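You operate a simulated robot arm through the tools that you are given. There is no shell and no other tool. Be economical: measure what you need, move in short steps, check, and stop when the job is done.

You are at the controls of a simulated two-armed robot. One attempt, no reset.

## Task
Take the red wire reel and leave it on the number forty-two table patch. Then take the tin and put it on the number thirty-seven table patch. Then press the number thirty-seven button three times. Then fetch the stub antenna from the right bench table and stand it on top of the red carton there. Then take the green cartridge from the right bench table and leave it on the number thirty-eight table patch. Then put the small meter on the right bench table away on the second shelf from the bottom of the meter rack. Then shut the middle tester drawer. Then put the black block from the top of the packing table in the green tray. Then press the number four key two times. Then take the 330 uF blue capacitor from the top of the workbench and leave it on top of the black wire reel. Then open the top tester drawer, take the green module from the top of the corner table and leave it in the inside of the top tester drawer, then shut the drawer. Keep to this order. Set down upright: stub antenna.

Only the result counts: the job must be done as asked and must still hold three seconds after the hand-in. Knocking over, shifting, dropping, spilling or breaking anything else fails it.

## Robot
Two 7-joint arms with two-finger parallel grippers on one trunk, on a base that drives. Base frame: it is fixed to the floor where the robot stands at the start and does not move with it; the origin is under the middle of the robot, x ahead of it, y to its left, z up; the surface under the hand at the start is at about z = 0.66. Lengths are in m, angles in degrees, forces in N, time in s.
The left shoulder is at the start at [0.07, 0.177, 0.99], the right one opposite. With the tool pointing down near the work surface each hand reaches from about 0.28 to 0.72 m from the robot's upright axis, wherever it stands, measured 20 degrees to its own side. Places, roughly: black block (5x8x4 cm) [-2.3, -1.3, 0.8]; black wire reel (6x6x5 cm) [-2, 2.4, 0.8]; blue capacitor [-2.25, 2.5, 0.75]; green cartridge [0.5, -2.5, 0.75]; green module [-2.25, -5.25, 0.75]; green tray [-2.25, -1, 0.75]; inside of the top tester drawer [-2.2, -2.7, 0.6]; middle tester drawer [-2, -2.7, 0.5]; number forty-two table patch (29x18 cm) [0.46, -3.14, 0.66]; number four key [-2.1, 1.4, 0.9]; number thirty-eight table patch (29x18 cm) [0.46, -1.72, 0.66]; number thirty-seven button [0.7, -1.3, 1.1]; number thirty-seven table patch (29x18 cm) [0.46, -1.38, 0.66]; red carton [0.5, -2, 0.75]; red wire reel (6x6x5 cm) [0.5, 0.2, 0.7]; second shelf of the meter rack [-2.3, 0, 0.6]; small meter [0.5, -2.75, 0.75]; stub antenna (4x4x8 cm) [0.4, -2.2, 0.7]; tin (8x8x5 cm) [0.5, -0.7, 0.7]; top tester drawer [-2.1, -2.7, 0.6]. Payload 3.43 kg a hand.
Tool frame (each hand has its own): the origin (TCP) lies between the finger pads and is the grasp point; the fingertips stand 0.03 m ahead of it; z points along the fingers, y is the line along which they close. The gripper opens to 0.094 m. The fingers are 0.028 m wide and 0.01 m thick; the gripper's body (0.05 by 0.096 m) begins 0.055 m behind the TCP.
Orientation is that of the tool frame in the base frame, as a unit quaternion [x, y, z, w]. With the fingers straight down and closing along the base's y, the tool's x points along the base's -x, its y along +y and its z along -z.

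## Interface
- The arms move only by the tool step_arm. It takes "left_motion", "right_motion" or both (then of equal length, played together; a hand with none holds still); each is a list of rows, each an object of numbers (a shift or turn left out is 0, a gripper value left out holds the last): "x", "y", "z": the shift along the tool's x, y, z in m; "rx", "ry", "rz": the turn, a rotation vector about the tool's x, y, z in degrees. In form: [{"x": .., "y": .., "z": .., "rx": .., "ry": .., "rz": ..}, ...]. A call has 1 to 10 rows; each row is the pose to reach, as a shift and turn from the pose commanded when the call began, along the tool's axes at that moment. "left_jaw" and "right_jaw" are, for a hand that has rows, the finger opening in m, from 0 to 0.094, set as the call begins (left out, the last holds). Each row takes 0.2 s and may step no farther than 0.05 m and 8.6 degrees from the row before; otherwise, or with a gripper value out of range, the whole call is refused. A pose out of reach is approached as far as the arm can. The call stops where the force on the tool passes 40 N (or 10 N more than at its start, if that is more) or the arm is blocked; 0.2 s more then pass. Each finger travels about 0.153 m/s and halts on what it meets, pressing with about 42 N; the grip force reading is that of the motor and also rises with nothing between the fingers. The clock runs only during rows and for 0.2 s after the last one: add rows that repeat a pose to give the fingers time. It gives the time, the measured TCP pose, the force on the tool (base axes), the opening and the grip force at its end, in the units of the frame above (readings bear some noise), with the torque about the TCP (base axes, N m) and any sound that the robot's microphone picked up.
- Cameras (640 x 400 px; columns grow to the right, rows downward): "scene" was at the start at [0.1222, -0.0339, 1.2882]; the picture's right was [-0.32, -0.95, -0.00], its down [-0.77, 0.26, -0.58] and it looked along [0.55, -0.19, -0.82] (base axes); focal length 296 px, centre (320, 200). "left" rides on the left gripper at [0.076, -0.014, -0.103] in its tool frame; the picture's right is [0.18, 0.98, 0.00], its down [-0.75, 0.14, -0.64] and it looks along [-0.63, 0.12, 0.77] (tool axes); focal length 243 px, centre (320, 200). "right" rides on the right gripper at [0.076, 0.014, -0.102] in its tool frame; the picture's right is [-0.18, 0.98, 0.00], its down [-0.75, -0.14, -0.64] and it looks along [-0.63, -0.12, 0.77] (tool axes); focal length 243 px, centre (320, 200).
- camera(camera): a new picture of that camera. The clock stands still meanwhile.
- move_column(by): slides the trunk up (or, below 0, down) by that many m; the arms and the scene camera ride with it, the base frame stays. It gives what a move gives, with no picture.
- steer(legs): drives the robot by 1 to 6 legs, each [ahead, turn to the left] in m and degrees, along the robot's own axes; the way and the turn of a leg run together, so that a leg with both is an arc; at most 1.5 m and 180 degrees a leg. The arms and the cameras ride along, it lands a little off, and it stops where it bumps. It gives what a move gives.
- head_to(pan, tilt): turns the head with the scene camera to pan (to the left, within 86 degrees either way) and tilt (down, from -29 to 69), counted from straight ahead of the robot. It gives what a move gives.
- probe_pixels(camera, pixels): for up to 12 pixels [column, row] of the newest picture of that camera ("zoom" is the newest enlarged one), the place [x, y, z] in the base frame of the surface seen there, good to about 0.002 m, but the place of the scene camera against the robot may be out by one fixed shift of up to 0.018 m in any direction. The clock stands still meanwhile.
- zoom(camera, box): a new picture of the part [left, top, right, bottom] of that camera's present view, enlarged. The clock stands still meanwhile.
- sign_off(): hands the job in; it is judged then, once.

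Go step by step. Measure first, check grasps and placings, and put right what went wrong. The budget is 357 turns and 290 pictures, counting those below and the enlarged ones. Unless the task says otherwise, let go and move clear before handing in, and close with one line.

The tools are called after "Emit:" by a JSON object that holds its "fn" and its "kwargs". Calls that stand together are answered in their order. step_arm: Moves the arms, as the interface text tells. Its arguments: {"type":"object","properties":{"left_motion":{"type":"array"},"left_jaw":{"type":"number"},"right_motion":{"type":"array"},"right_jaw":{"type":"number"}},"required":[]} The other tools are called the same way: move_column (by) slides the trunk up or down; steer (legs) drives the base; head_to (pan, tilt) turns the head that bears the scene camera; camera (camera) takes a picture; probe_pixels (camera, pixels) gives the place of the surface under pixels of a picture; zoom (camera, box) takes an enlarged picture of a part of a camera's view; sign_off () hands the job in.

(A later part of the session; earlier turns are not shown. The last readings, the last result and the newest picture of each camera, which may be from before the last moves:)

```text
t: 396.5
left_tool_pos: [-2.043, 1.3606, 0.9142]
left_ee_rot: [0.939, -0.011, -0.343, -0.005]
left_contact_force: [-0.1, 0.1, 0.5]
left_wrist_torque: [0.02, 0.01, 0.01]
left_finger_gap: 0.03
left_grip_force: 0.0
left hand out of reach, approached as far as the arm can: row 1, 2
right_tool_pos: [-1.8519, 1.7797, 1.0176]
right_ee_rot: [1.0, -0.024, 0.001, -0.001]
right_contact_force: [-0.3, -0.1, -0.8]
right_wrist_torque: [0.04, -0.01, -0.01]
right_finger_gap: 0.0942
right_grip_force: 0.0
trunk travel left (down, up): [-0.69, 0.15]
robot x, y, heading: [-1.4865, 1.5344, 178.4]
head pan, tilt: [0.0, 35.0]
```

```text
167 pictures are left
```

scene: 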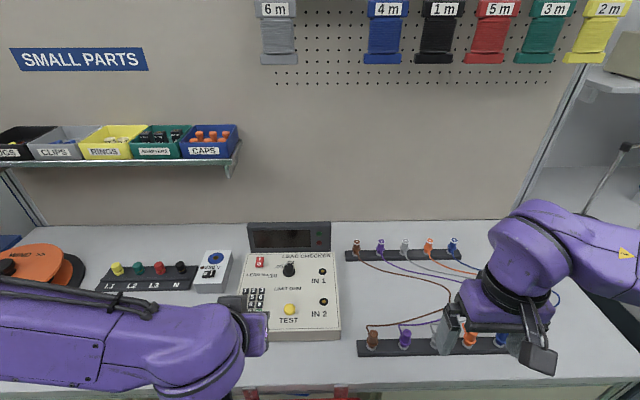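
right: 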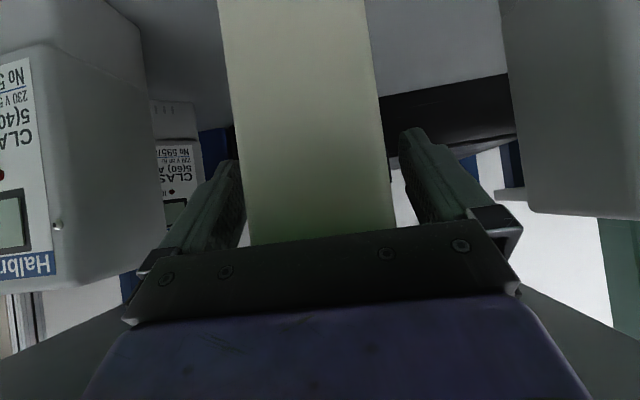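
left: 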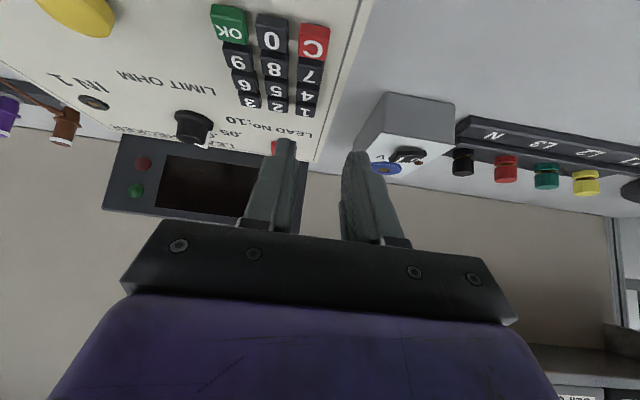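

Emit:
{"fn": "zoom", "kwargs": {"camera": "left", "box": [200, 0, 400, 200]}}

Emit:
{"fn": "probe_pixels", "kwargs": {"camera": "left", "pixels": [[306, 95], [310, 75], [304, 111], [277, 90], [285, 142], [287, 139], [283, 145], [354, 155], [340, 60]]}}

```text
2.00 times, centred on (300, 100) of left
```

zoom: 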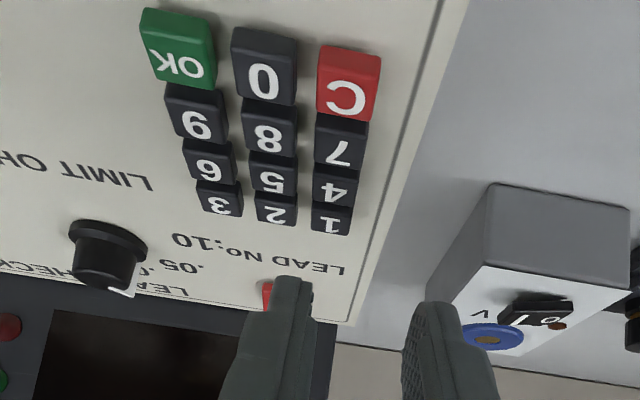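

```text
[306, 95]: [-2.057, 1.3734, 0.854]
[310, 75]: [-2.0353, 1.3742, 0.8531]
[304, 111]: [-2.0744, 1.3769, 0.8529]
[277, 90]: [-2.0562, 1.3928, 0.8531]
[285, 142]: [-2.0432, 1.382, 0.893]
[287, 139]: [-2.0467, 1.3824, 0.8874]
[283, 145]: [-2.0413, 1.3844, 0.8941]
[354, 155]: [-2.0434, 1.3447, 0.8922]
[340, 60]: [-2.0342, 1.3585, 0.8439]
```

Fine adjustment: shift 6 mm left and 3.5 mm forward, descending to just above the key.

Emit:
{"fn": "step_arm", "kwargs": {"left_motion": [{"x": 0.004, "y": 0.006, "z": 0.008}, {"x": 0.0153, "y": 0.006, "z": 0.0237}, {"x": 0.0153, "y": 0.006, "z": 0.0237}]}}

Emit:
{"fn": "zoom", "kwargs": {"camera": "left", "box": [200, 0, 400, 200]}}

```text
t: 397.3
left_tool_pos: [-2.0489, 1.3554, 0.8852]
left_ee_rot: [0.939, -0.011, -0.343, -0.005]
left_contact_force: [0.2, -0.3, 0.8]
left_wrist_torque: [-0.01, 0.04, -0.04]
left_finger_gap: 0.0301
left_grip_force: 0.2
right_tool_pos: [-1.8517, 1.7796, 1.0166]
right_ee_rot: [1.0, -0.026, 0.001, 0.001]
right_contact_force: [-0.3, 0.7, 0.3]
right_wrist_torque: [-0.01, 0.01, -0.02]
right_finger_gap: 0.0941
right_grip_force: 0.0
trunk travel left (down, up): [-0.69, 0.15]
robot x, y, heading: [-1.4865, 1.5333, 178.6]
head pan, tilt: [0.0, 35.0]
heard: click
```

```text
2.00 times, centred on (300, 100) of left
```

zoom: 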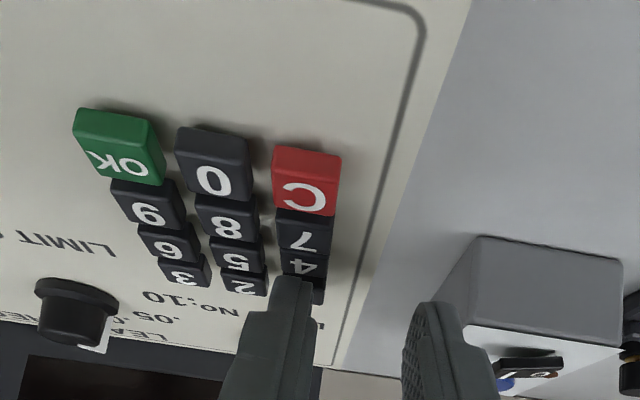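

A click sounded already. I need to confirm which key: zoom closely and look at the display.

Emit:
{"fn": "zoom", "kwargs": {"camera": "left", "box": [260, 90, 330, 160]}}

Emit:
{"fn": "camera", "kwargs": {"camera": "scene"}}

```text
5.71 times, centred on (295, 125) of left
```

zoom: 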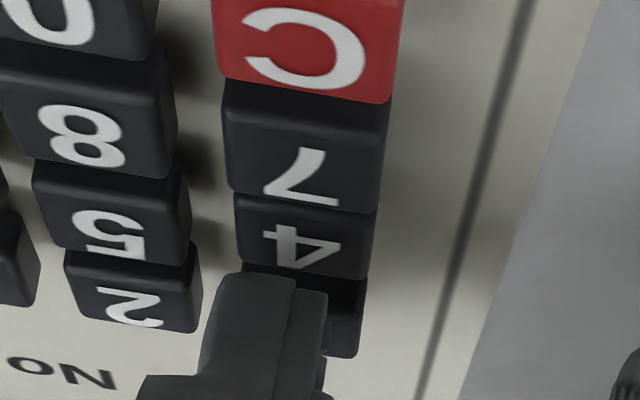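

```text
163 pictures are left
```

scene: 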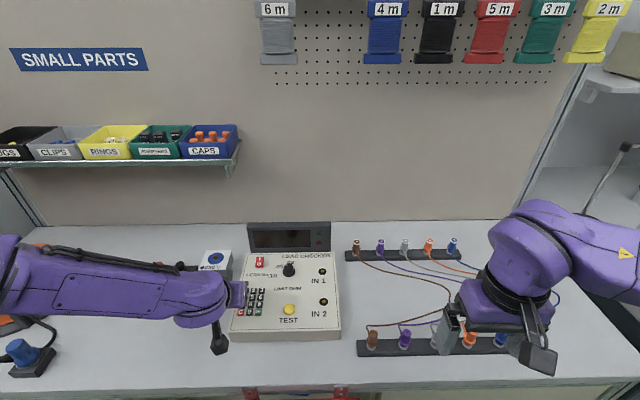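

Emit:
{"fn": "probe_pixels", "kwargs": {"camera": "left", "pixels": [[291.5, 131], [291.5, 128], [298, 132], [291.5, 119.7], [299.4, 145], [300.5, 141], [300.5, 149], [258, 129.4], [261, 141.6], [284, 140], [282, 146]]}}

```text
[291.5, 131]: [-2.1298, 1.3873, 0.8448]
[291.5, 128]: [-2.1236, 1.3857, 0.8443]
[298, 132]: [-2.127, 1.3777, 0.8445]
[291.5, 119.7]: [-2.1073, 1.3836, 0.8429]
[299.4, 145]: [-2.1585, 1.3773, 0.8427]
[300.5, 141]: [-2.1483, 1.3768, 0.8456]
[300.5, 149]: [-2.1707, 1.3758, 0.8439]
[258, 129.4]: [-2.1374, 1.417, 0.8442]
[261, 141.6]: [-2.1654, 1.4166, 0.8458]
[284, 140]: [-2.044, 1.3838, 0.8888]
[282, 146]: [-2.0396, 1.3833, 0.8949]
```

Emit:
{"fn": "probe_pixels", "kwargs": {"camera": "zoom", "pixels": [[300, 240], [350, 235], [300, 180], [345, 300], [348, 330], [110, 225], [130, 300], [100, 140], [255, 285], [300, 300], [265, 265], [330, 350]]}}

```text
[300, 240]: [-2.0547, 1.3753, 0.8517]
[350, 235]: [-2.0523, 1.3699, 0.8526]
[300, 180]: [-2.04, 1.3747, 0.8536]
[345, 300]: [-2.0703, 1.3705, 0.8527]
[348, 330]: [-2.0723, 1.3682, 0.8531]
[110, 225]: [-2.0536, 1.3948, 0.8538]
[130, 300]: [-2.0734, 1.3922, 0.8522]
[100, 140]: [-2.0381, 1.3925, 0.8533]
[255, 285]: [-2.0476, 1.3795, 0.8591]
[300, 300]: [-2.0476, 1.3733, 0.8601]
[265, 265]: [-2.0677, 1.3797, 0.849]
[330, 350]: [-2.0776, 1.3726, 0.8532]
```

The geometry puts the contact at x≈-2.056, inside key 4 (−2.062…−2.046) and clear of key 1, so that was press one. Lift 1.5 cm, then press again the same way.

Emit:
{"fn": "step_arm", "kwargs": {"left_motion": [{"x": -0.0064, "z": -0.0077}, {"x": -0.0096, "z": -0.0115}, {"x": -0.0096, "z": -0.0115}]}}

Emit:
{"fn": "zoom", "kwargs": {"camera": "left", "box": [240, 60, 340, 160]}}

```text
t: 398.1
left_tool_pos: [-2.049, 1.3558, 0.8987]
left_ee_rot: [0.939, -0.011, -0.342, -0.005]
left_contact_force: [-0.1, 0.1, 0.6]
left_wrist_torque: [0.02, 0.0, 0.02]
left_finger_gap: 0.03
left_grip_force: 0.2
right_tool_pos: [-1.8507, 1.7796, 1.0173]
right_ee_rot: [1.0, -0.026, 0.001, 0.0]
right_contact_force: [-0.3, -0.6, -0.8]
right_wrist_torque: [0.0, 0.01, 0.0]
right_finger_gap: 0.0942
right_grip_force: 0.1
trunk travel left (down, up): [-0.69, 0.15]
robot x, y, heading: [-1.4839, 1.5332, 178.2]
head pan, tilt: [0.0, 35.0]
```

```text
4.00 times, centred on (290, 110) of left
```

zoom: 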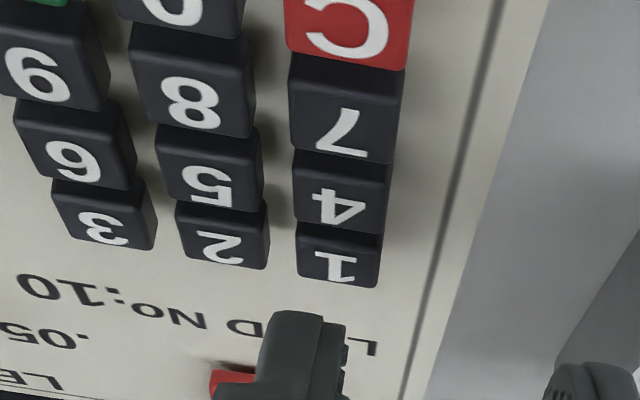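

Comparing the views, key 4's top had shifted (depressed) in the earlier image, confirming it. Press again.

Emit:
{"fn": "step_arm", "kwargs": {"left_motion": [{"x": 0.005, "z": 0.005}, {"x": 0.0085, "z": 0.0095}, {"x": 0.0096, "z": 0.0108}, {"x": 0.0101, "z": 0.0113}]}}

```text
t: 399.1
left_tool_pos: [-2.0488, 1.3545, 0.8852]
left_ee_rot: [0.94, -0.01, -0.342, -0.004]
left_contact_force: [-0.7, 0.7, 1.3]
left_wrist_torque: [0.01, -0.02, -0.02]
left_finger_gap: 0.0299
left_grip_force: 0.1
right_tool_pos: [-1.8529, 1.7788, 1.0153]
right_ee_rot: [1.0, -0.025, 0.002, 0.0]
right_contact_force: [-0.8, 0.1, 0.1]
right_wrist_torque: [-0.03, 0.03, -0.01]
right_finger_gap: 0.0939
right_grip_force: 0.1
trunk travel left (down, up): [-0.69, 0.15]
robot x, y, heading: [-1.484, 1.5353, 178.5]
head pan, tilt: [0.0, 35.0]
heard: click
```

Second click: key 4 pressed twice. Retract and level the left hand, then drive to the workbench at y≈2.4.

Emit:
{"fn": "step_arm", "kwargs": {"left_motion": [{"x": -0.02, "z": -0.025}, {"x": -0.045, "z": -0.055}, {"x": -0.06, "z": -0.09, "ry": 8}, {"x": -0.05, "z": -0.12, "ry": 16}, {"x": -0.045, "z": -0.15, "ry": 24}, {"x": -0.045, "z": -0.18, "ry": 32}, {"x": -0.045, "z": -0.2, "ry": 40}]}}

Emit:
{"fn": "steer", "kwargs": {"legs": [[-0.45, 0], [0, -88.5], [0.85, 0], [0, 90]]}}

Emit:
{"fn": "head_to", "kwargs": {"pan": 0, "tilt": 40}}

Emit:
{"fn": "camera", "kwargs": {"camera": "scene"}}

```text
t: 400.7
left_tool_pos: [-1.9531, 1.3539, 1.0666]
left_ee_rot: [1.0, -0.011, 0.001, -0.001]
left_contact_force: [0.3, -0.2, 0.5]
left_wrist_torque: [0.0, 0.0, 0.0]
left_finger_gap: 0.0301
left_grip_force: 0.1
right_tool_pos: [-1.8536, 1.7797, 1.017]
right_ee_rot: [1.0, -0.026, 0.001, 0.0]
right_contact_force: [0.3, 0.8, 0.5]
right_wrist_torque: [0.0, 0.01, 0.0]
right_finger_gap: 0.0941
right_grip_force: 0.1
trunk travel left (down, up): [-0.69, 0.15]
robot x, y, heading: [-1.4804, 1.536, 178.4]
head pan, tilt: [0.0, 35.0]
```

```text
t: 415.3
left_tool_pos: [-1.4681, 2.1411, 1.0675]
left_ee_rot: [0.999, 0.039, -0.001, -0.001]
left_contact_force: [0.4, 0.0, 0.1]
left_wrist_torque: [0.0, -0.02, 0.03]
left_finger_gap: 0.0301
left_grip_force: 0.0
right_tool_pos: [-1.4094, 2.575, 1.0162]
right_ee_rot: [1.0, 0.024, 0.001, 0.0]
right_contact_force: [-0.3, 0.1, 0.1]
right_wrist_torque: [0.01, 0.02, -0.03]
right_finger_gap: 0.0939
right_grip_force: 0.1
trunk travel left (down, up): [-0.69, 0.15]
robot x, y, heading: [-1.0208, 2.3677, -176.0]
head pan, tilt: [0.0, 35.0]
```

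```text
t: 416.0
left_tool_pos: [-1.4673, 2.1408, 1.0679]
left_ee_rot: [0.999, 0.039, -0.002, -0.001]
left_contact_force: [0.5, 1.0, -0.5]
left_wrist_torque: [-0.02, 0.01, 0.0]
left_finger_gap: 0.03
left_grip_force: 0.1
right_tool_pos: [-1.4099, 2.5741, 1.0178]
right_ee_rot: [1.0, 0.023, 0.001, 0.0]
right_contact_force: [1.4, 0.0, 0.1]
right_wrist_torque: [0.02, 0.0, 0.02]
right_finger_gap: 0.0939
right_grip_force: 0.0
trunk travel left (down, up): [-0.69, 0.15]
robot x, y, heading: [-1.0194, 2.3679, -175.8]
head pan, tilt: [0.0, 40.0]
```

```text
161 pictures are left
```

scene: 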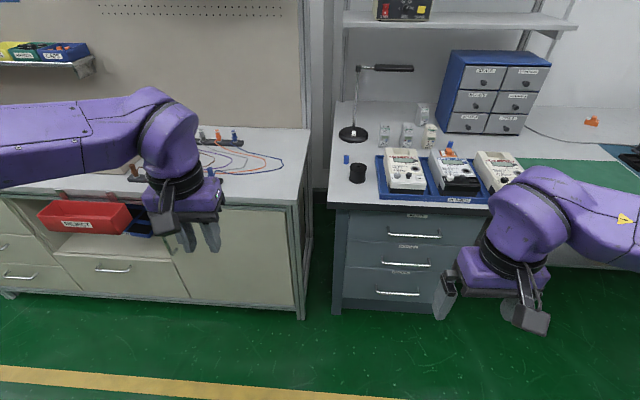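

Emit:
{"fn": "zoom", "kwargs": {"camera": "scene", "box": [330, 90, 530, 220]}}

Emit:
{"fn": "probe_pixels", "kwargs": {"camera": "scene", "pixels": [[357, 164], [357, 175], [347, 159], [380, 207], [449, 146], [350, 195], [405, 165], [430, 140]]}}

```text
3.08 times, centred on (430, 155) of scene
```

zoom: 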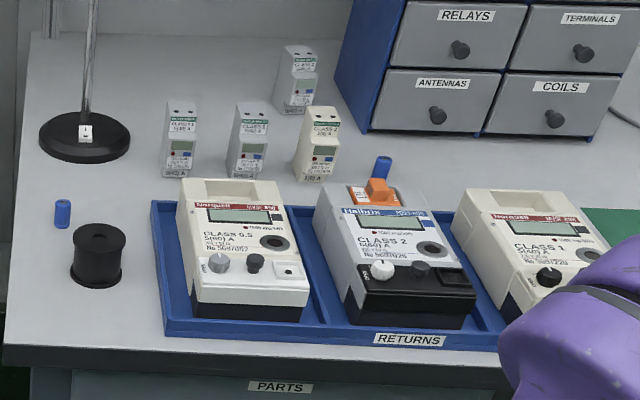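

```text
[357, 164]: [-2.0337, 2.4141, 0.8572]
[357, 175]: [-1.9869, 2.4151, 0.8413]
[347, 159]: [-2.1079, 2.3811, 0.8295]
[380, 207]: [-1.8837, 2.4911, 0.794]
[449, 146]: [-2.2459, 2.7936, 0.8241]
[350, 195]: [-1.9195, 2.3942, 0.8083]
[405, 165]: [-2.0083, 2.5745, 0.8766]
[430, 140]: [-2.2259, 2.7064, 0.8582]
```

There are two blue capacitors: one at zoom (62,214) left of the reel and one at (382,167) behind the meters. I'll drive closer to read the markings.

Emit:
{"fn": "steer", "kwargs": {"legs": [[0, -19.4], [0.45, 0], [0, 15.2]]}}

Emit:
{"fn": "camera", "kwargs": {"camera": "scene"}}

```text
t: 420.7
left_tool_pos: [-1.9286, 2.2947, 1.0687]
left_ee_rot: [1.0, 0.003, 0.0, -0.001]
left_contact_force: [-0.6, 0.0, -0.5]
left_wrist_torque: [-0.01, -0.01, -0.02]
left_finger_gap: 0.0301
left_grip_force: 0.0
right_tool_pos: [-1.8413, 2.7237, 1.0165]
right_ee_rot: [1.0, -0.011, 0.001, 0.0]
right_contact_force: [0.5, 0.0, -0.4]
right_wrist_torque: [0.03, 0.0, 0.02]
right_finger_gap: 0.0939
right_grip_force: 0.1
trunk travel left (down, up): [-0.69, 0.15]
robot x, y, heading: [-1.4625, 2.4875, -179.9]
head pan, tilt: [0.0, 40.0]
```

```text
159 pictures are left
```

scene: 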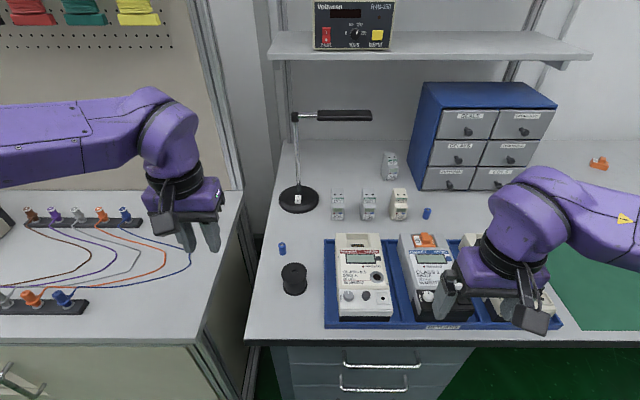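

Emit:
{"fn": "zoom", "kwargs": {"camera": "scene", "box": [265, 232, 313, 262]}}

Emit:
{"fn": "zoom", "kwargs": {"camera": "scene", "box": [404, 198, 452, 228]}}

Emit:
{"fn": "probe_pixels", "kwargs": {"camera": "scene", "pixels": [[282, 248], [282, 244], [427, 213], [427, 210], [294, 270], [294, 285]]}}

```text
13.33 times, centred on (289, 247) of scene
```

zoom: 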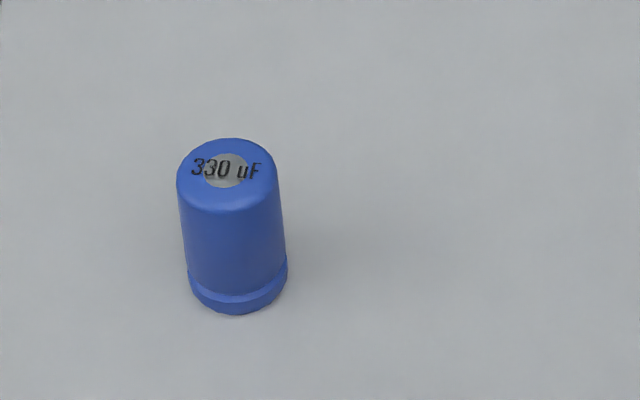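

```text
13.33 times, centred on (428, 213) of scene
```

zoom: 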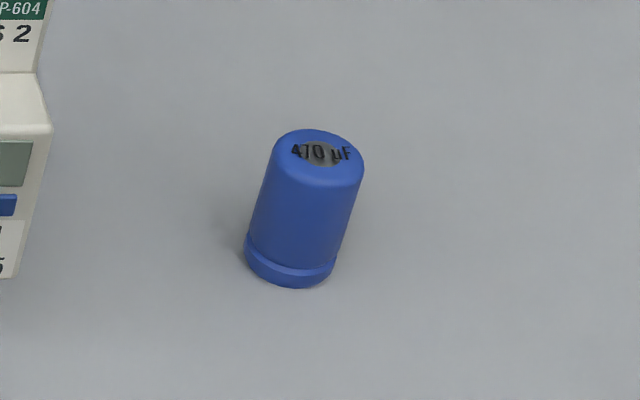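

```text
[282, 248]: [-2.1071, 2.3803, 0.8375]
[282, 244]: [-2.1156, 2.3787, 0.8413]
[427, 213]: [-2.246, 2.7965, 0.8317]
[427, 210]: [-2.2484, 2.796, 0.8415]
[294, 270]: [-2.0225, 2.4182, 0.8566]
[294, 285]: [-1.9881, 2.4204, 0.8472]
```

The left one reads 330 uF, at about (-2.11,2.39). Bring the left hand above it.

Emit:
{"fn": "step_arm", "kwargs": {"left_motion": [{"x": -0.04, "y": -0.02}, {"x": -0.08, "y": -0.045}, {"x": -0.12, "y": -0.07, "z": 0.02}, {"x": -0.15, "y": -0.09, "z": 0.05}, {"x": -0.17, "y": -0.09, "z": 0.08}, {"x": -0.184, "y": -0.09, "z": 0.11}, {"x": -0.184, "y": -0.09, "z": 0.11}], "left_jaw": 0.055}}

Emit:
{"fn": "camera", "kwargs": {"camera": "left"}}

```text
refused: row 3 steps farther than a row can; nothing moved
```

```text
156 pictures are left
```

left: 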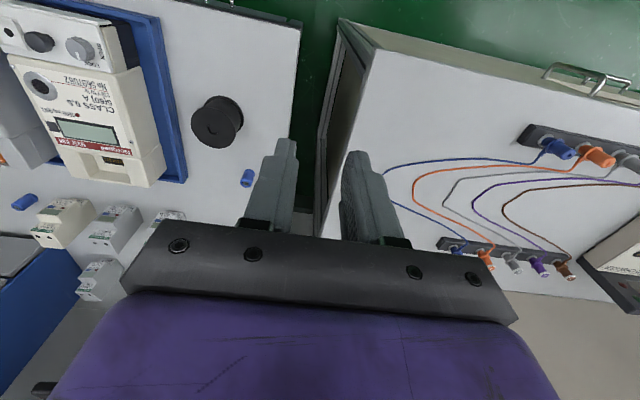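

Emit:
{"fn": "step_arm", "kwargs": {"left_motion": [{"x": -0.03, "y": -0.02}, {"x": -0.06, "y": -0.04}, {"x": -0.09, "y": -0.06, "z": 0.02}, {"x": -0.12, "y": -0.08, "z": 0.04}, {"x": -0.15, "y": -0.09, "z": 0.06}, {"x": -0.17, "y": -0.09, "z": 0.09}, {"x": -0.184, "y": -0.09, "z": 0.11}, {"x": -0.184, "y": -0.09, "z": 0.11}], "left_jaw": 0.055}}

Emit:
{"fn": "camera", "kwargs": {"camera": "left"}}

```text
t: 422.5
left_tool_pos: [-2.0812, 2.3838, 1.0064]
left_ee_rot: [1.0, 0.003, 0.0, -0.001]
left_contact_force: [-0.1, 0.4, -0.6]
left_wrist_torque: [0.0, 0.01, -0.01]
left_finger_gap: 0.0551
left_grip_force: 0.2
left hand out of reach, approached as far as the arm can: row 6, 7, 8
right_tool_pos: [-1.8412, 2.7236, 1.0165]
right_ee_rot: [1.0, -0.012, 0.001, 0.001]
right_contact_force: [0.4, -0.1, -0.2]
right_wrist_torque: [-0.02, -0.01, 0.0]
right_finger_gap: 0.094
right_grip_force: 0.1
trunk travel left (down, up): [-0.69, 0.15]
robot x, y, heading: [-1.4679, 2.4916, -179.9]
head pan, tilt: [0.0, 40.0]
```

```text
155 pictures are left
```

left: 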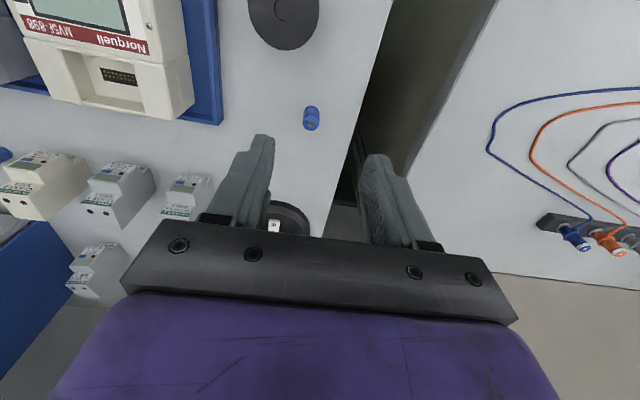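

Emit:
{"fn": "probe_pixels", "kwargs": {"camera": "left", "pixels": [[311, 125], [311, 118], [311, 110], [304, 120], [318, 120], [285, 10], [285, 40], [250, 10], [318, 10], [285, 47], [340, 160]]}}

Emit:
{"fn": "zoom", "kwargs": {"camera": "left", "box": [230, 0, 350, 140]}}

```text
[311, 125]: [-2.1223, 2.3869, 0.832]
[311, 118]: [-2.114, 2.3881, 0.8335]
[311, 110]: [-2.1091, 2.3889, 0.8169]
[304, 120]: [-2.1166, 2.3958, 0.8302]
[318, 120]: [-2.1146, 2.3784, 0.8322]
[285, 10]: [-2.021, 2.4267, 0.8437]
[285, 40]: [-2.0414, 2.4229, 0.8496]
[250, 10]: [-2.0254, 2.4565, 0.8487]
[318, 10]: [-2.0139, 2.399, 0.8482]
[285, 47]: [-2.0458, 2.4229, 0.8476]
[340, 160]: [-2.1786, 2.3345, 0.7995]
```

```text
2.86 times, centred on (290, 70) of left
```

zoom: 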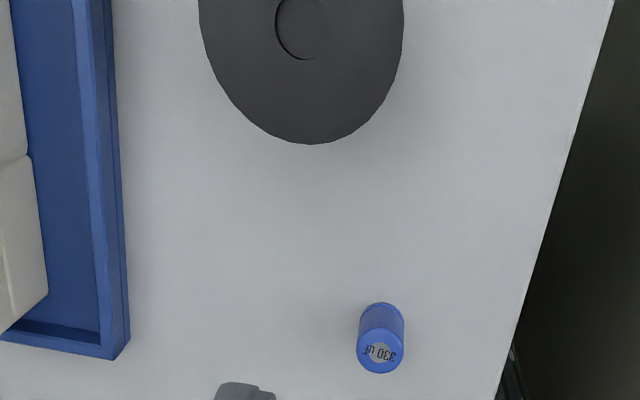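

330 uF cap: centre (-2.117,2.387), top z 0.833. The reel top is z≈0.849, centre ≈(-2.016,2.427). Descend partway, then forward over the cap.

Emit:
{"fn": "step_arm", "kwargs": {"left_motion": [{"z": 0.04}, {"z": 0.075}, {"z": 0.085, "x": -0.02, "y": -0.002}, {"z": 0.085, "x": -0.036, "y": -0.004}, {"z": 0.085, "x": -0.036, "y": -0.004}], "left_jaw": 0.045}}

Emit:
{"fn": "camera", "kwargs": {"camera": "left"}}

```text
t: 423.7
left_tool_pos: [-2.1011, 2.3877, 0.923]
left_ee_rot: [1.0, 0.004, -0.001, 0.0]
left_contact_force: [0.4, 0.0, 0.7]
left_wrist_torque: [0.0, -0.01, 0.03]
left_finger_gap: 0.045
left_grip_force: 0.1
left hand out of reach, approached as far as the arm can: row 4, 5
right_tool_pos: [-1.8403, 2.7231, 1.0162]
right_ee_rot: [1.0, -0.012, 0.001, 0.0]
right_contact_force: [0.3, -0.3, -0.3]
right_wrist_torque: [-0.03, -0.06, -0.02]
right_finger_gap: 0.0941
right_grip_force: 0.1
trunk travel left (down, up): [-0.69, 0.15]
robot x, y, heading: [-1.467, 2.4879, -180.0]
head pan, tilt: [0.0, 40.0]
```

```text
153 pictures are left
```

left: 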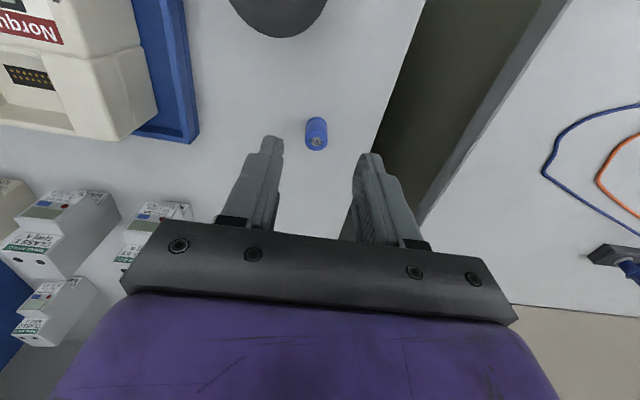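

Drive forward 4 cm for better reach, then re-centre.

Emit:
{"fn": "steer", "kwargs": {"legs": [[0.04, 0]]}}

Emit:
{"fn": "step_arm", "kwargs": {"left_motion": [{"x": 0.01}, {"x": 0.02}, {"x": 0.02, "z": 0.02}, {"x": 0.02, "z": 0.02}]}}

Emit:
{"fn": "camera", "kwargs": {"camera": "left"}}

```text
t: 424.6
left_tool_pos: [-2.138, 2.3885, 0.9247]
left_ee_rot: [1.0, 0.003, -0.002, -0.001]
left_contact_force: [0.7, 0.5, 0.4]
left_wrist_torque: [-0.01, 0.01, 0.01]
left_finger_gap: 0.0451
left_grip_force: 0.1
right_tool_pos: [-1.875, 2.7228, 1.02]
right_ee_rot: [1.0, -0.011, 0.0, 0.0]
right_contact_force: [-0.1, -1.0, 0.1]
right_wrist_torque: [-0.01, 0.06, -0.02]
right_finger_gap: 0.094
right_grip_force: 0.1
trunk travel left (down, up): [-0.69, 0.15]
robot x, y, heading: [-1.5034, 2.4928, -179.9]
head pan, tilt: [0.0, 40.0]
```

```text
t: 425.6
left_tool_pos: [-2.1203, 2.3892, 0.9003]
left_ee_rot: [1.0, 0.003, -0.001, 0.0]
left_contact_force: [-0.2, -1.3, -0.5]
left_wrist_torque: [-0.02, 0.04, -0.04]
left_finger_gap: 0.0452
left_grip_force: 0.1
right_tool_pos: [-1.8776, 2.7236, 1.0173]
right_ee_rot: [1.0, -0.011, 0.001, 0.0]
right_contact_force: [0.4, -0.5, 0.2]
right_wrist_torque: [-0.01, 0.04, -0.01]
right_finger_gap: 0.0941
right_grip_force: 0.1
trunk travel left (down, up): [-0.69, 0.15]
robot x, y, heading: [-1.503, 2.4892, -180.1]
head pan, tilt: [0.0, 40.0]
```

```text
152 pictures are left
```

left: 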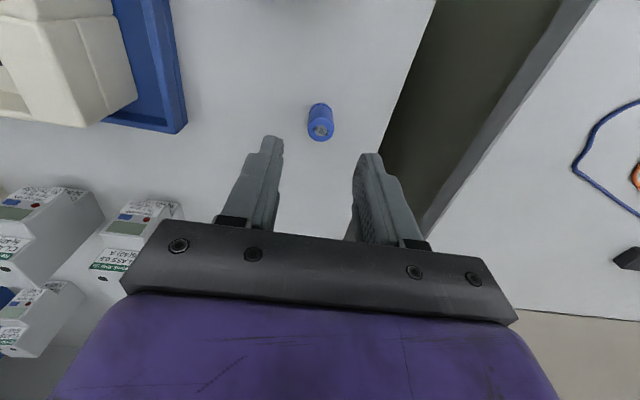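

Emit:
{"fn": "probe_pixels", "kwargs": {"camera": "left", "pixels": [[320, 131], [310, 128], [331, 128], [320, 138], [320, 122], [320, 106]]}}

```text
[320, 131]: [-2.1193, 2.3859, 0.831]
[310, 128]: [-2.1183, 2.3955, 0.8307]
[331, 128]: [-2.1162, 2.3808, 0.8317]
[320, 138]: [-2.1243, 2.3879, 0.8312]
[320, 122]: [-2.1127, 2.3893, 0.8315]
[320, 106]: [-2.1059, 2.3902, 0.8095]
```

Centred. Descend and grip.

Emit:
{"fn": "step_arm", "kwargs": {"left_motion": [{"x": 0.0015, "y": 0.001, "z": 0.03}, {"x": 0.0015, "y": 0.001, "z": 0.055}, {"x": 0.0015, "y": 0.001, "z": 0.066}, {"x": 0.0015, "y": 0.001, "z": 0.066}]}}

Emit:
{"fn": "step_arm", "kwargs": {"left_motion": [{"z": 0}, {"z": 0}, {"z": 0}, {"z": 0}], "left_jaw": 0.0}}

Emit:
{"fn": "step_arm", "kwargs": {"left_motion": [{"z": -0.004}, {"z": -0.01}, {"z": -0.02}, {"z": -0.035}, {"z": -0.055}, {"z": -0.075}, {"z": -0.085}, {"z": -0.085}]}}

Emit:
{"fn": "camera", "kwargs": {"camera": "left"}}

```text
t: 426.6
left_tool_pos: [-2.1189, 2.3871, 0.8351]
left_ee_rot: [1.0, 0.003, -0.001, -0.001]
left_contact_force: [0.1, 0.5, 0.2]
left_wrist_torque: [0.01, 0.02, 0.0]
left_finger_gap: 0.045
left_grip_force: 0.2
right_tool_pos: [-1.8792, 2.7227, 1.0158]
right_ee_rot: [1.0, -0.011, 0.0, 0.0]
right_contact_force: [-1.4, 0.1, 0.0]
right_wrist_torque: [0.0, -0.01, 0.01]
right_finger_gap: 0.094
right_grip_force: 0.1
trunk travel left (down, up): [-0.69, 0.15]
robot x, y, heading: [-1.505, 2.4896, -179.9]
head pan, tilt: [0.0, 40.0]
```

```text
t: 427.6
left_tool_pos: [-2.1189, 2.3867, 0.836]
left_ee_rot: [1.0, 0.003, 0.0, -0.001]
left_contact_force: [0.3, 0.0, 0.8]
left_wrist_torque: [0.01, 0.0, 0.0]
left_finger_gap: 0.0179
left_grip_force: 42.3
right_tool_pos: [-1.8795, 2.7237, 1.0166]
right_ee_rot: [1.0, -0.011, 0.002, 0.0]
right_contact_force: [0.1, -0.2, 0.1]
right_wrist_torque: [0.01, 0.01, -0.03]
right_finger_gap: 0.094
right_grip_force: 0.1
trunk travel left (down, up): [-0.69, 0.15]
robot x, y, heading: [-1.5026, 2.4862, -180.1]
head pan, tilt: [0.0, 40.0]
```

```text
t: 429.4
left_tool_pos: [-2.1182, 2.3872, 0.9216]
left_ee_rot: [1.0, 0.002, 0.0, -0.001]
left_contact_force: [-0.7, 1.2, -0.1]
left_wrist_torque: [0.0, -0.01, 0.02]
left_finger_gap: 0.0178
left_grip_force: 42.2
right_tool_pos: [-1.8802, 2.7227, 1.018]
right_ee_rot: [1.0, -0.012, 0.001, 0.0]
right_contact_force: [-0.3, 0.2, -0.5]
right_wrist_torque: [-0.02, 0.02, 0.02]
right_finger_gap: 0.0941
right_grip_force: 0.1
trunk travel left (down, up): [-0.69, 0.15]
robot x, y, heading: [-1.5029, 2.488, -180.0]
head pan, tilt: [0.0, 40.0]
```

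```text
151 pictures are left
```

left: 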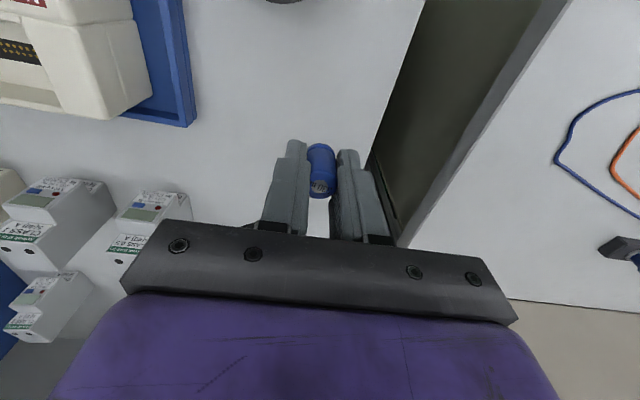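

Cap held. Carry it above the black reel and measure the reel.

Emit:
{"fn": "step_arm", "kwargs": {"left_motion": [{"x": 0.03, "y": -0.01, "z": -0.02}, {"x": 0.06, "y": -0.02, "z": -0.02}, {"x": 0.085, "y": -0.03, "z": -0.02}, {"x": 0.102, "y": -0.04, "z": -0.02}, {"x": 0.102, "y": -0.04, "z": -0.02}]}}

Emit:
{"fn": "camera", "kwargs": {"camera": "left"}}

Emit:
{"fn": "camera", "kwargs": {"camera": "scene"}}

```text
t: 430.6
left_tool_pos: [-2.0164, 2.4288, 0.941]
left_ee_rot: [1.0, 0.003, -0.002, -0.001]
left_contact_force: [0.6, 0.5, -0.3]
left_wrist_torque: [0.0, 0.01, 0.03]
left_finger_gap: 0.0178
left_grip_force: 42.3
right_tool_pos: [-1.8797, 2.7226, 1.0164]
right_ee_rot: [1.0, -0.012, 0.001, 0.0]
right_contact_force: [-0.8, 0.3, -0.3]
right_wrist_torque: [-0.04, 0.02, -0.02]
right_finger_gap: 0.0939
right_grip_force: 0.0
trunk travel left (down, up): [-0.69, 0.15]
robot x, y, heading: [-1.5056, 2.49, -180.1]
head pan, tilt: [0.0, 40.0]
```

```text
150 pictures are left
```

left: 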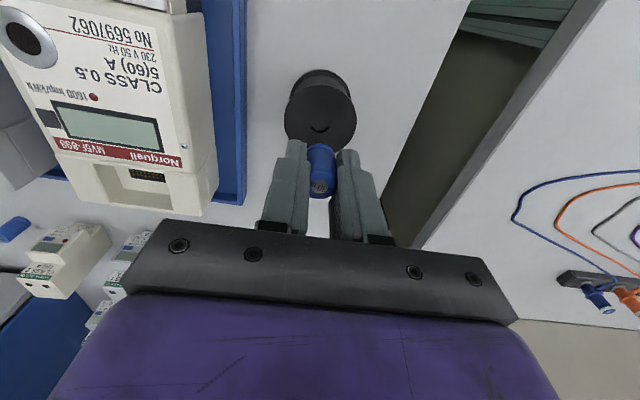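

```text
149 pictures are left
```

scene: 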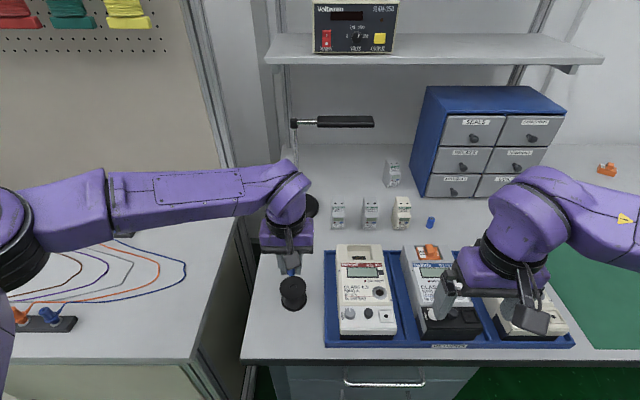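

Emit:
{"fn": "zoom", "kwargs": {"camera": "left", "box": [270, 60, 370, 160]}}

Emit:
{"fn": "probe_pixels", "kwargs": {"camera": "left", "pixels": [[287, 118], [355, 110], [320, 88], [300, 145], [340, 138], [300, 98], [345, 95], [320, 118], [320, 128]]}}

```text
4.00 times, centred on (320, 110) of left
```

zoom: 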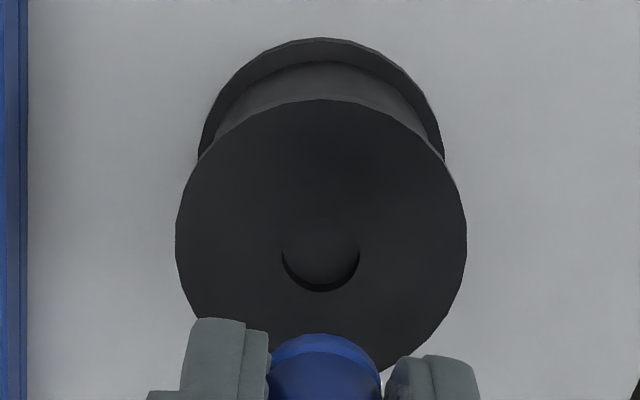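

```text
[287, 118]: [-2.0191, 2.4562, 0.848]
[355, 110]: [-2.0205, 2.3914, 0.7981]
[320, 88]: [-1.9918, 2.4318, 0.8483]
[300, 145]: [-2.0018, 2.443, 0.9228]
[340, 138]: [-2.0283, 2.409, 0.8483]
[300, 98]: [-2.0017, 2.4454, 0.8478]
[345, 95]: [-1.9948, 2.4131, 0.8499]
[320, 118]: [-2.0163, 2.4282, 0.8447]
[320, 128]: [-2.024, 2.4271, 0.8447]
```

Reel centre (-2.0195,2.4275), with a recessed centre hole ~15 mm across, nearly the cap's width. I'll set the cap on the solid ring, 18 mm toward the robot.

Emit:
{"fn": "step_arm", "kwargs": {"left_motion": [{"x": 0.015, "y": 0.001, "z": 0.02}, {"x": 0.015, "y": 0.001, "z": 0.04}, {"x": 0.015, "y": 0.001, "z": 0.05}, {"x": 0.015, "y": 0.001, "z": 0.055}, {"x": 0.015, "y": 0.001, "z": 0.055}]}}

Emit:
{"fn": "camera", "kwargs": {"camera": "left"}}

```text
t: 431.8
left_tool_pos: [-2.0009, 2.4266, 0.8854]
left_ee_rot: [1.0, 0.001, -0.001, -0.001]
left_contact_force: [-0.1, -0.1, -1.1]
left_wrist_torque: [0.02, 0.0, -0.04]
left_finger_gap: 0.0179
left_grip_force: 42.5
right_tool_pos: [-1.88, 2.7227, 1.0166]
right_ee_rot: [1.0, -0.011, 0.001, 0.0]
right_contact_force: [-0.2, 0.0, 0.4]
right_wrist_torque: [0.0, 0.02, 0.01]
right_finger_gap: 0.0936
right_grip_force: 0.0
trunk travel left (down, up): [-0.69, 0.15]
robot x, y, heading: [-1.508, 2.4875, -179.8]
head pan, tilt: [0.0, 40.0]
```

```text
147 pictures are left
```

left: 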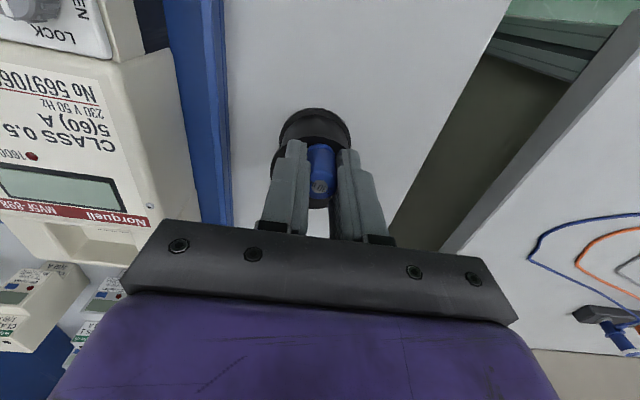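

Emit:
{"fn": "step_arm", "kwargs": {"left_motion": [{"z": 0.001}, {"z": 0.0015}, {"z": 0.0015}]}}

```text
t: 432.6
left_tool_pos: [-2.0011, 2.4274, 0.8856]
left_ee_rot: [1.0, 0.003, -0.002, 0.0]
left_contact_force: [2.8, -1.6, 9.8]
left_wrist_torque: [-0.06, -0.04, -0.01]
left_finger_gap: 0.0182
left_grip_force: 42.6
right_tool_pos: [-1.8781, 2.7225, 1.0181]
right_ee_rot: [1.0, -0.011, 0.0, 0.0]
right_contact_force: [0.8, -0.4, 0.1]
right_wrist_torque: [0.02, -0.02, 0.01]
right_finger_gap: 0.0939
right_grip_force: 0.0
trunk travel left (down, up): [-0.69, 0.15]
robot x, y, heading: [-1.505, 2.49, -179.8]
head pan, tilt: [0.0, 40.0]
```

Contact (≈10 N). Open gently and lift straight up.

Emit:
{"fn": "step_arm", "kwargs": {"left_motion": [{"z": -0.0005}, {"z": -0.0005}, {"z": -0.0005}], "left_jaw": 0.05}}

Emit:
{"fn": "step_arm", "kwargs": {"left_motion": [{"z": -0.015}, {"z": -0.04}, {"z": -0.08}, {"z": -0.11}, {"z": -0.11}]}}

Emit:
{"fn": "camera", "kwargs": {"camera": "left"}}

```text
t: 433.4
left_tool_pos: [-2.0023, 2.4278, 0.8842]
left_ee_rot: [1.0, 0.002, -0.001, -0.001]
left_contact_force: [0.2, -0.4, -0.4]
left_wrist_torque: [0.03, 0.03, -0.01]
left_finger_gap: 0.0502
left_grip_force: 0.1
right_tool_pos: [-1.8782, 2.7226, 1.016]
right_ee_rot: [1.0, -0.012, 0.001, 0.0]
right_contact_force: [-0.2, 0.3, 0.1]
right_wrist_torque: [0.01, -0.02, 0.0]
right_finger_gap: 0.0938
right_grip_force: 0.1
trunk travel left (down, up): [-0.69, 0.15]
robot x, y, heading: [-1.5036, 2.4893, -180.0]
head pan, tilt: [0.0, 40.0]
```

```text
t: 434.6
left_tool_pos: [-2.0001, 2.4245, 0.997]
left_ee_rot: [1.0, 0.002, 0.0, -0.001]
left_contact_force: [-0.8, 1.6, -0.5]
left_wrist_torque: [0.0, -0.01, -0.01]
left_finger_gap: 0.0499
left_grip_force: 0.0
right_tool_pos: [-1.8785, 2.7218, 1.0178]
right_ee_rot: [1.0, -0.011, 0.002, 0.0]
right_contact_force: [0.3, 0.1, 0.8]
right_wrist_torque: [-0.05, -0.01, -0.02]
right_finger_gap: 0.0937
right_grip_force: 0.1
trunk travel left (down, up): [-0.69, 0.15]
robot x, y, heading: [-1.5026, 2.4901, -180.1]
head pan, tilt: [0.0, 40.0]
```

```text
146 pictures are left
```

left: 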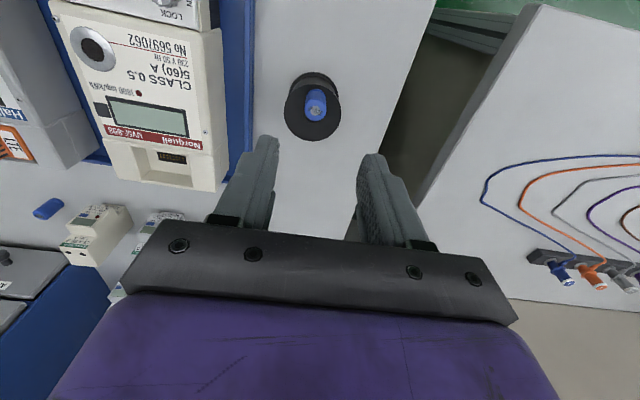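

The cap stands on the reel at left (315,103). Now drive back to the tester to open its top drawer.

Emit:
{"fn": "steer", "kwargs": {"legs": [[-0.45, 0], [0, 90], [1.5, 0], [1.5, 0], [1.5, 0], [0.6, 0]]}}

Emit:
{"fn": "steer", "kwargs": {"legs": [[0, -90]]}}

```text
t: 465.1
left_tool_pos: [-0.8307, -3.0593, 0.9972]
left_ee_rot: [0.687, 0.726, 0.0, 0.0]
left_contact_force: [-0.6, -1.2, 0.0]
left_wrist_torque: [0.01, 0.0, 0.01]
left_finger_gap: 0.0498
left_grip_force: 0.0
right_tool_pos: [-1.1371, -2.9521, 1.0168]
right_ee_rot: [0.698, 0.717, 0.001, -0.001]
right_contact_force: [0.1, -0.4, 0.4]
right_wrist_torque: [0.0, 0.0, 0.02]
right_finger_gap: 0.0938
right_grip_force: 0.1
trunk travel left (down, up): [-0.69, 0.15]
robot x, y, heading: [-0.9195, -2.5671, -87.2]
head pan, tilt: [0.0, 40.0]
```

```text
t: 469.4
left_tool_pos: [-1.4167, -2.6385, 0.9963]
left_ee_rot: [1.0, 0.01, 0.0, -0.001]
left_contact_force: [-0.4, -0.6, 0.4]
left_wrist_torque: [0.02, -0.04, 0.01]
left_finger_gap: 0.0501
left_grip_force: 0.0
right_tool_pos: [-1.2984, -2.3371, 1.0174]
right_ee_rot: [1.0, -0.005, 0.001, 0.001]
right_contact_force: [0.1, -0.3, 0.0]
right_wrist_torque: [0.01, 0.01, -0.01]
right_finger_gap: 0.0937
right_grip_force: 0.1
trunk travel left (down, up): [-0.69, 0.15]
robot x, y, heading: [-0.9226, -2.5622, -178.9]
head pan, tilt: [0.0, 40.0]
```

Lower the trunk and pitch the left hand forward for gripping the top drawer's handle.

Emit:
{"fn": "move_column", "kwargs": {"by": -0.32}}

Emit:
{"fn": "step_arm", "kwargs": {"left_motion": [{"ry": -8.5}, {"ry": -17}, {"ry": -25.5}, {"ry": -34}, {"ry": -42.5}, {"ry": -51}, {"ry": -59.5}, {"ry": -68}, {"ry": -76.5}, {"ry": -85}], "left_jaw": 0.06}}

Emit:
{"fn": "step_arm", "kwargs": {"left_motion": [{"ry": -5}, {"ry": -5}]}}

Emit:
{"fn": "step_arm", "kwargs": {"left_motion": [{"rz": 8.5}, {"rz": 17}, {"rz": 25.5}, {"rz": 34}, {"rz": 42.5}, {"rz": 51}, {"rz": 59.5}, {"rz": 68}, {"rz": 76.5}, {"rz": 85}]}}

Emit:
{"fn": "camera", "kwargs": {"camera": "scene"}}

```text
t: 472.6
left_tool_pos: [-1.4161, -2.6391, 0.677]
left_ee_rot: [1.0, 0.01, 0.0, -0.001]
left_contact_force: [0.1, -0.8, -0.3]
left_wrist_torque: [0.0, 0.02, -0.01]
left_finger_gap: 0.0497
left_grip_force: 0.0
right_tool_pos: [-1.2977, -2.3365, 0.6969]
right_ee_rot: [1.0, -0.004, 0.001, 0.0]
right_contact_force: [0.4, -1.0, 0.2]
right_wrist_torque: [0.02, 0.02, 0.03]
right_finger_gap: 0.0938
right_grip_force: 0.1
trunk travel left (down, up): [-0.37, 0.47]
robot x, y, heading: [-0.9209, -2.5682, -179.4]
head pan, tilt: [0.0, 40.0]
```

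```text
t: 474.8
left_tool_pos: [-1.4168, -2.6391, 0.6776]
left_ee_rot: [0.736, 0.008, -0.676, 0.006]
left_contact_force: [-0.3, -0.6, 0.4]
left_wrist_torque: [0.02, -0.01, 0.04]
left_finger_gap: 0.0597
left_grip_force: 0.0
right_tool_pos: [-1.2987, -2.337, 0.6963]
right_ee_rot: [1.0, -0.004, 0.001, 0.0]
right_contact_force: [0.1, 0.1, -0.1]
right_wrist_torque: [-0.01, -0.02, -0.01]
right_finger_gap: 0.0941
right_grip_force: 0.0
trunk travel left (down, up): [-0.37, 0.47]
robot x, y, heading: [-0.9193, -2.5668, -179.1]
head pan, tilt: [0.0, 40.0]
```

```text
t: 475.4
left_tool_pos: [-1.416, -2.6396, 0.6756]
left_ee_rot: [-0.706, -0.008, 0.708, -0.006]
left_contact_force: [-0.2, -0.3, 1.0]
left_wrist_torque: [0.03, 0.01, 0.01]
left_finger_gap: 0.0599
left_grip_force: 0.1
right_tool_pos: [-1.2981, -2.3386, 0.6963]
right_ee_rot: [1.0, -0.005, 0.001, 0.0]
right_contact_force: [-0.1, -0.1, -0.7]
right_wrist_torque: [-0.02, -0.01, -0.01]
right_finger_gap: 0.094
right_grip_force: 0.1
trunk travel left (down, up): [-0.37, 0.47]
robot x, y, heading: [-0.9202, -2.5699, -179.1]
head pan, tilt: [0.0, 40.0]
```

```text
t: 477.6
left_tool_pos: [-1.4238, -2.6522, 0.6911]
left_ee_rot: [0.556, -0.436, -0.524, 0.475]
left_contact_force: [-0.6, 0.1, 0.2]
left_wrist_torque: [-0.02, -0.02, 0.01]
left_finger_gap: 0.0599
left_grip_force: 0.0
right_tool_pos: [-1.2979, -2.3368, 0.6973]
right_ee_rot: [1.0, -0.005, 0.0, 0.0]
right_contact_force: [-0.5, 0.2, 0.0]
right_wrist_torque: [0.02, 0.01, -0.01]
right_finger_gap: 0.094
right_grip_force: 0.1
trunk travel left (down, up): [-0.37, 0.47]
robot x, y, heading: [-0.922, -2.5707, -179.2]
head pan, tilt: [0.0, 40.0]
```

```text
145 pictures are left
```

scene: 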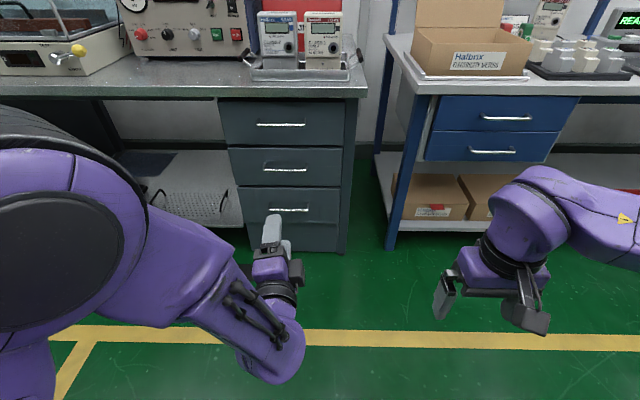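

Orientation is nearly right. Shift left to the handle's centre, correct the roll, and drive closer.

Emit:
{"fn": "step_arm", "kwargs": {"left_motion": [{"x": 0.03, "rz": 4}, {"x": 0.058, "rz": 8}, {"x": 0.058, "rz": 8}]}}

Emit:
{"fn": "steer", "kwargs": {"legs": [[0.33, -0.8]]}}

Emit:
{"fn": "camera", "kwargs": {"camera": "left"}}

Emit:
{"fn": "camera", "kwargs": {"camera": "scene"}}

```text
t: 478.4
left_tool_pos: [-1.422, -2.7076, 0.688]
left_ee_rot: [0.518, -0.473, -0.494, 0.513]
left_contact_force: [-0.2, 0.4, 0.0]
left_wrist_torque: [0.0, -0.02, 0.01]
left_finger_gap: 0.06
left_grip_force: 0.1
right_tool_pos: [-1.2997, -2.3374, 0.6962]
right_ee_rot: [1.0, -0.004, 0.002, 0.001]
right_contact_force: [0.2, 0.6, -0.3]
right_wrist_torque: [-0.01, -0.01, -0.01]
right_finger_gap: 0.0942
right_grip_force: 0.1
trunk travel left (down, up): [-0.37, 0.47]
robot x, y, heading: [-0.9229, -2.5665, -179.3]
head pan, tilt: [0.0, 40.0]
```

```text
t: 480.6
left_tool_pos: [-1.7601, -2.7019, 0.6811]
left_ee_rot: [0.518, -0.481, -0.494, 0.506]
left_contact_force: [-0.3, -0.3, -0.5]
left_wrist_torque: [-0.03, 0.03, -0.01]
left_finger_gap: 0.0601
left_grip_force: 0.0
right_tool_pos: [-1.6298, -2.3307, 0.6965]
right_ee_rot: [1.0, -0.014, 0.002, -0.001]
right_contact_force: [-0.3, 0.3, 0.5]
right_wrist_torque: [0.0, 0.01, 0.01]
right_finger_gap: 0.0939
right_grip_force: 0.2
trunk travel left (down, up): [-0.37, 0.47]
robot x, y, heading: [-1.2517, -2.572, 179.8]
head pan, tilt: [0.0, 40.0]
```

```text
144 pictures are left
```

left: 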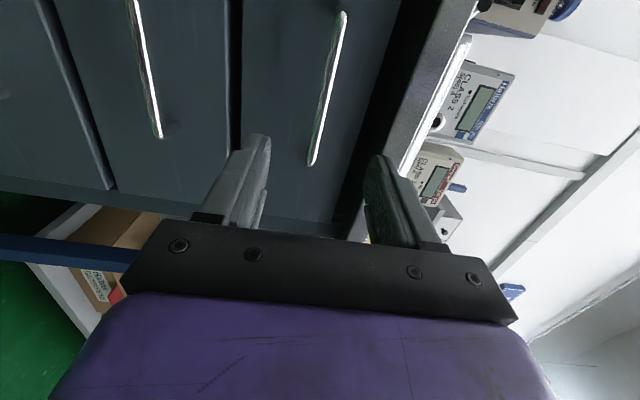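

```text
143 pictures are left
```

scene: 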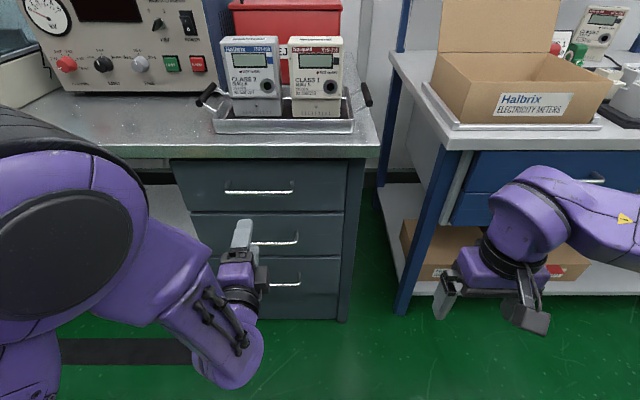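

Emit:
{"fn": "probe_pixels", "kwargs": {"camera": "left", "pixels": [[342, 15], [336, 50], [328, 90], [320, 125], [313, 160], [300, 100], [270, 60], [400, 60], [240, 100]]}}

```text
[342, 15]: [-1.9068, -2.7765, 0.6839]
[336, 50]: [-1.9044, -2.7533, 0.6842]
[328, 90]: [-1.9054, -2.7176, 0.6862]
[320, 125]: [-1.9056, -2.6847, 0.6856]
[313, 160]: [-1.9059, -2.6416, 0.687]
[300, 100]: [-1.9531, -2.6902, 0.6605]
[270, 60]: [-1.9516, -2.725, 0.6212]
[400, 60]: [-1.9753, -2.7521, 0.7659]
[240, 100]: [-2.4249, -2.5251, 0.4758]
```

The bar is at x -1.9055, z 0.6855, y -2.78…-2.64. Advance so it lies between the fingers, then close.

Emit:
{"fn": "step_arm", "kwargs": {"left_motion": [{"y": 0.0044, "z": 0.04}, {"y": 0.0044, "z": 0.08}, {"x": -0.004, "y": 0.0044, "z": 0.115}, {"x": -0.004, "y": 0.0044, "z": 0.138}, {"x": -0.004, "y": 0.0044, "z": 0.138}]}}

Emit:
{"fn": "camera", "kwargs": {"camera": "left"}}

```text
t: 481.8
left_tool_pos: [-1.9014, -2.7257, 0.6882]
left_ee_rot: [0.542, -0.457, -0.494, 0.504]
left_contact_force: [-0.2, 0.1, -0.4]
left_wrist_torque: [0.05, 0.0, 0.02]
left_finger_gap: 0.0599
left_grip_force: 0.0
right_tool_pos: [-1.6288, -2.3327, 0.6962]
right_ee_rot: [1.0, -0.013, 0.001, 0.0]
right_contact_force: [-1.0, -0.1, 0.6]
right_wrist_torque: [-0.03, 0.05, 0.02]
right_finger_gap: 0.094
right_grip_force: 0.0
trunk travel left (down, up): [-0.37, 0.47]
robot x, y, heading: [-1.2566, -2.5661, 179.8]
head pan, tilt: [0.0, 40.0]
```

```text
142 pictures are left
```

left: 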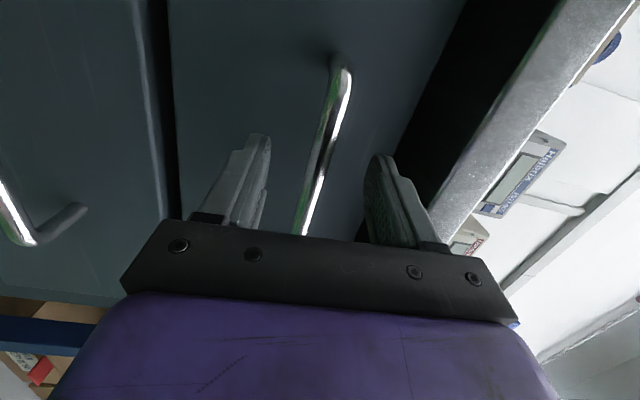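

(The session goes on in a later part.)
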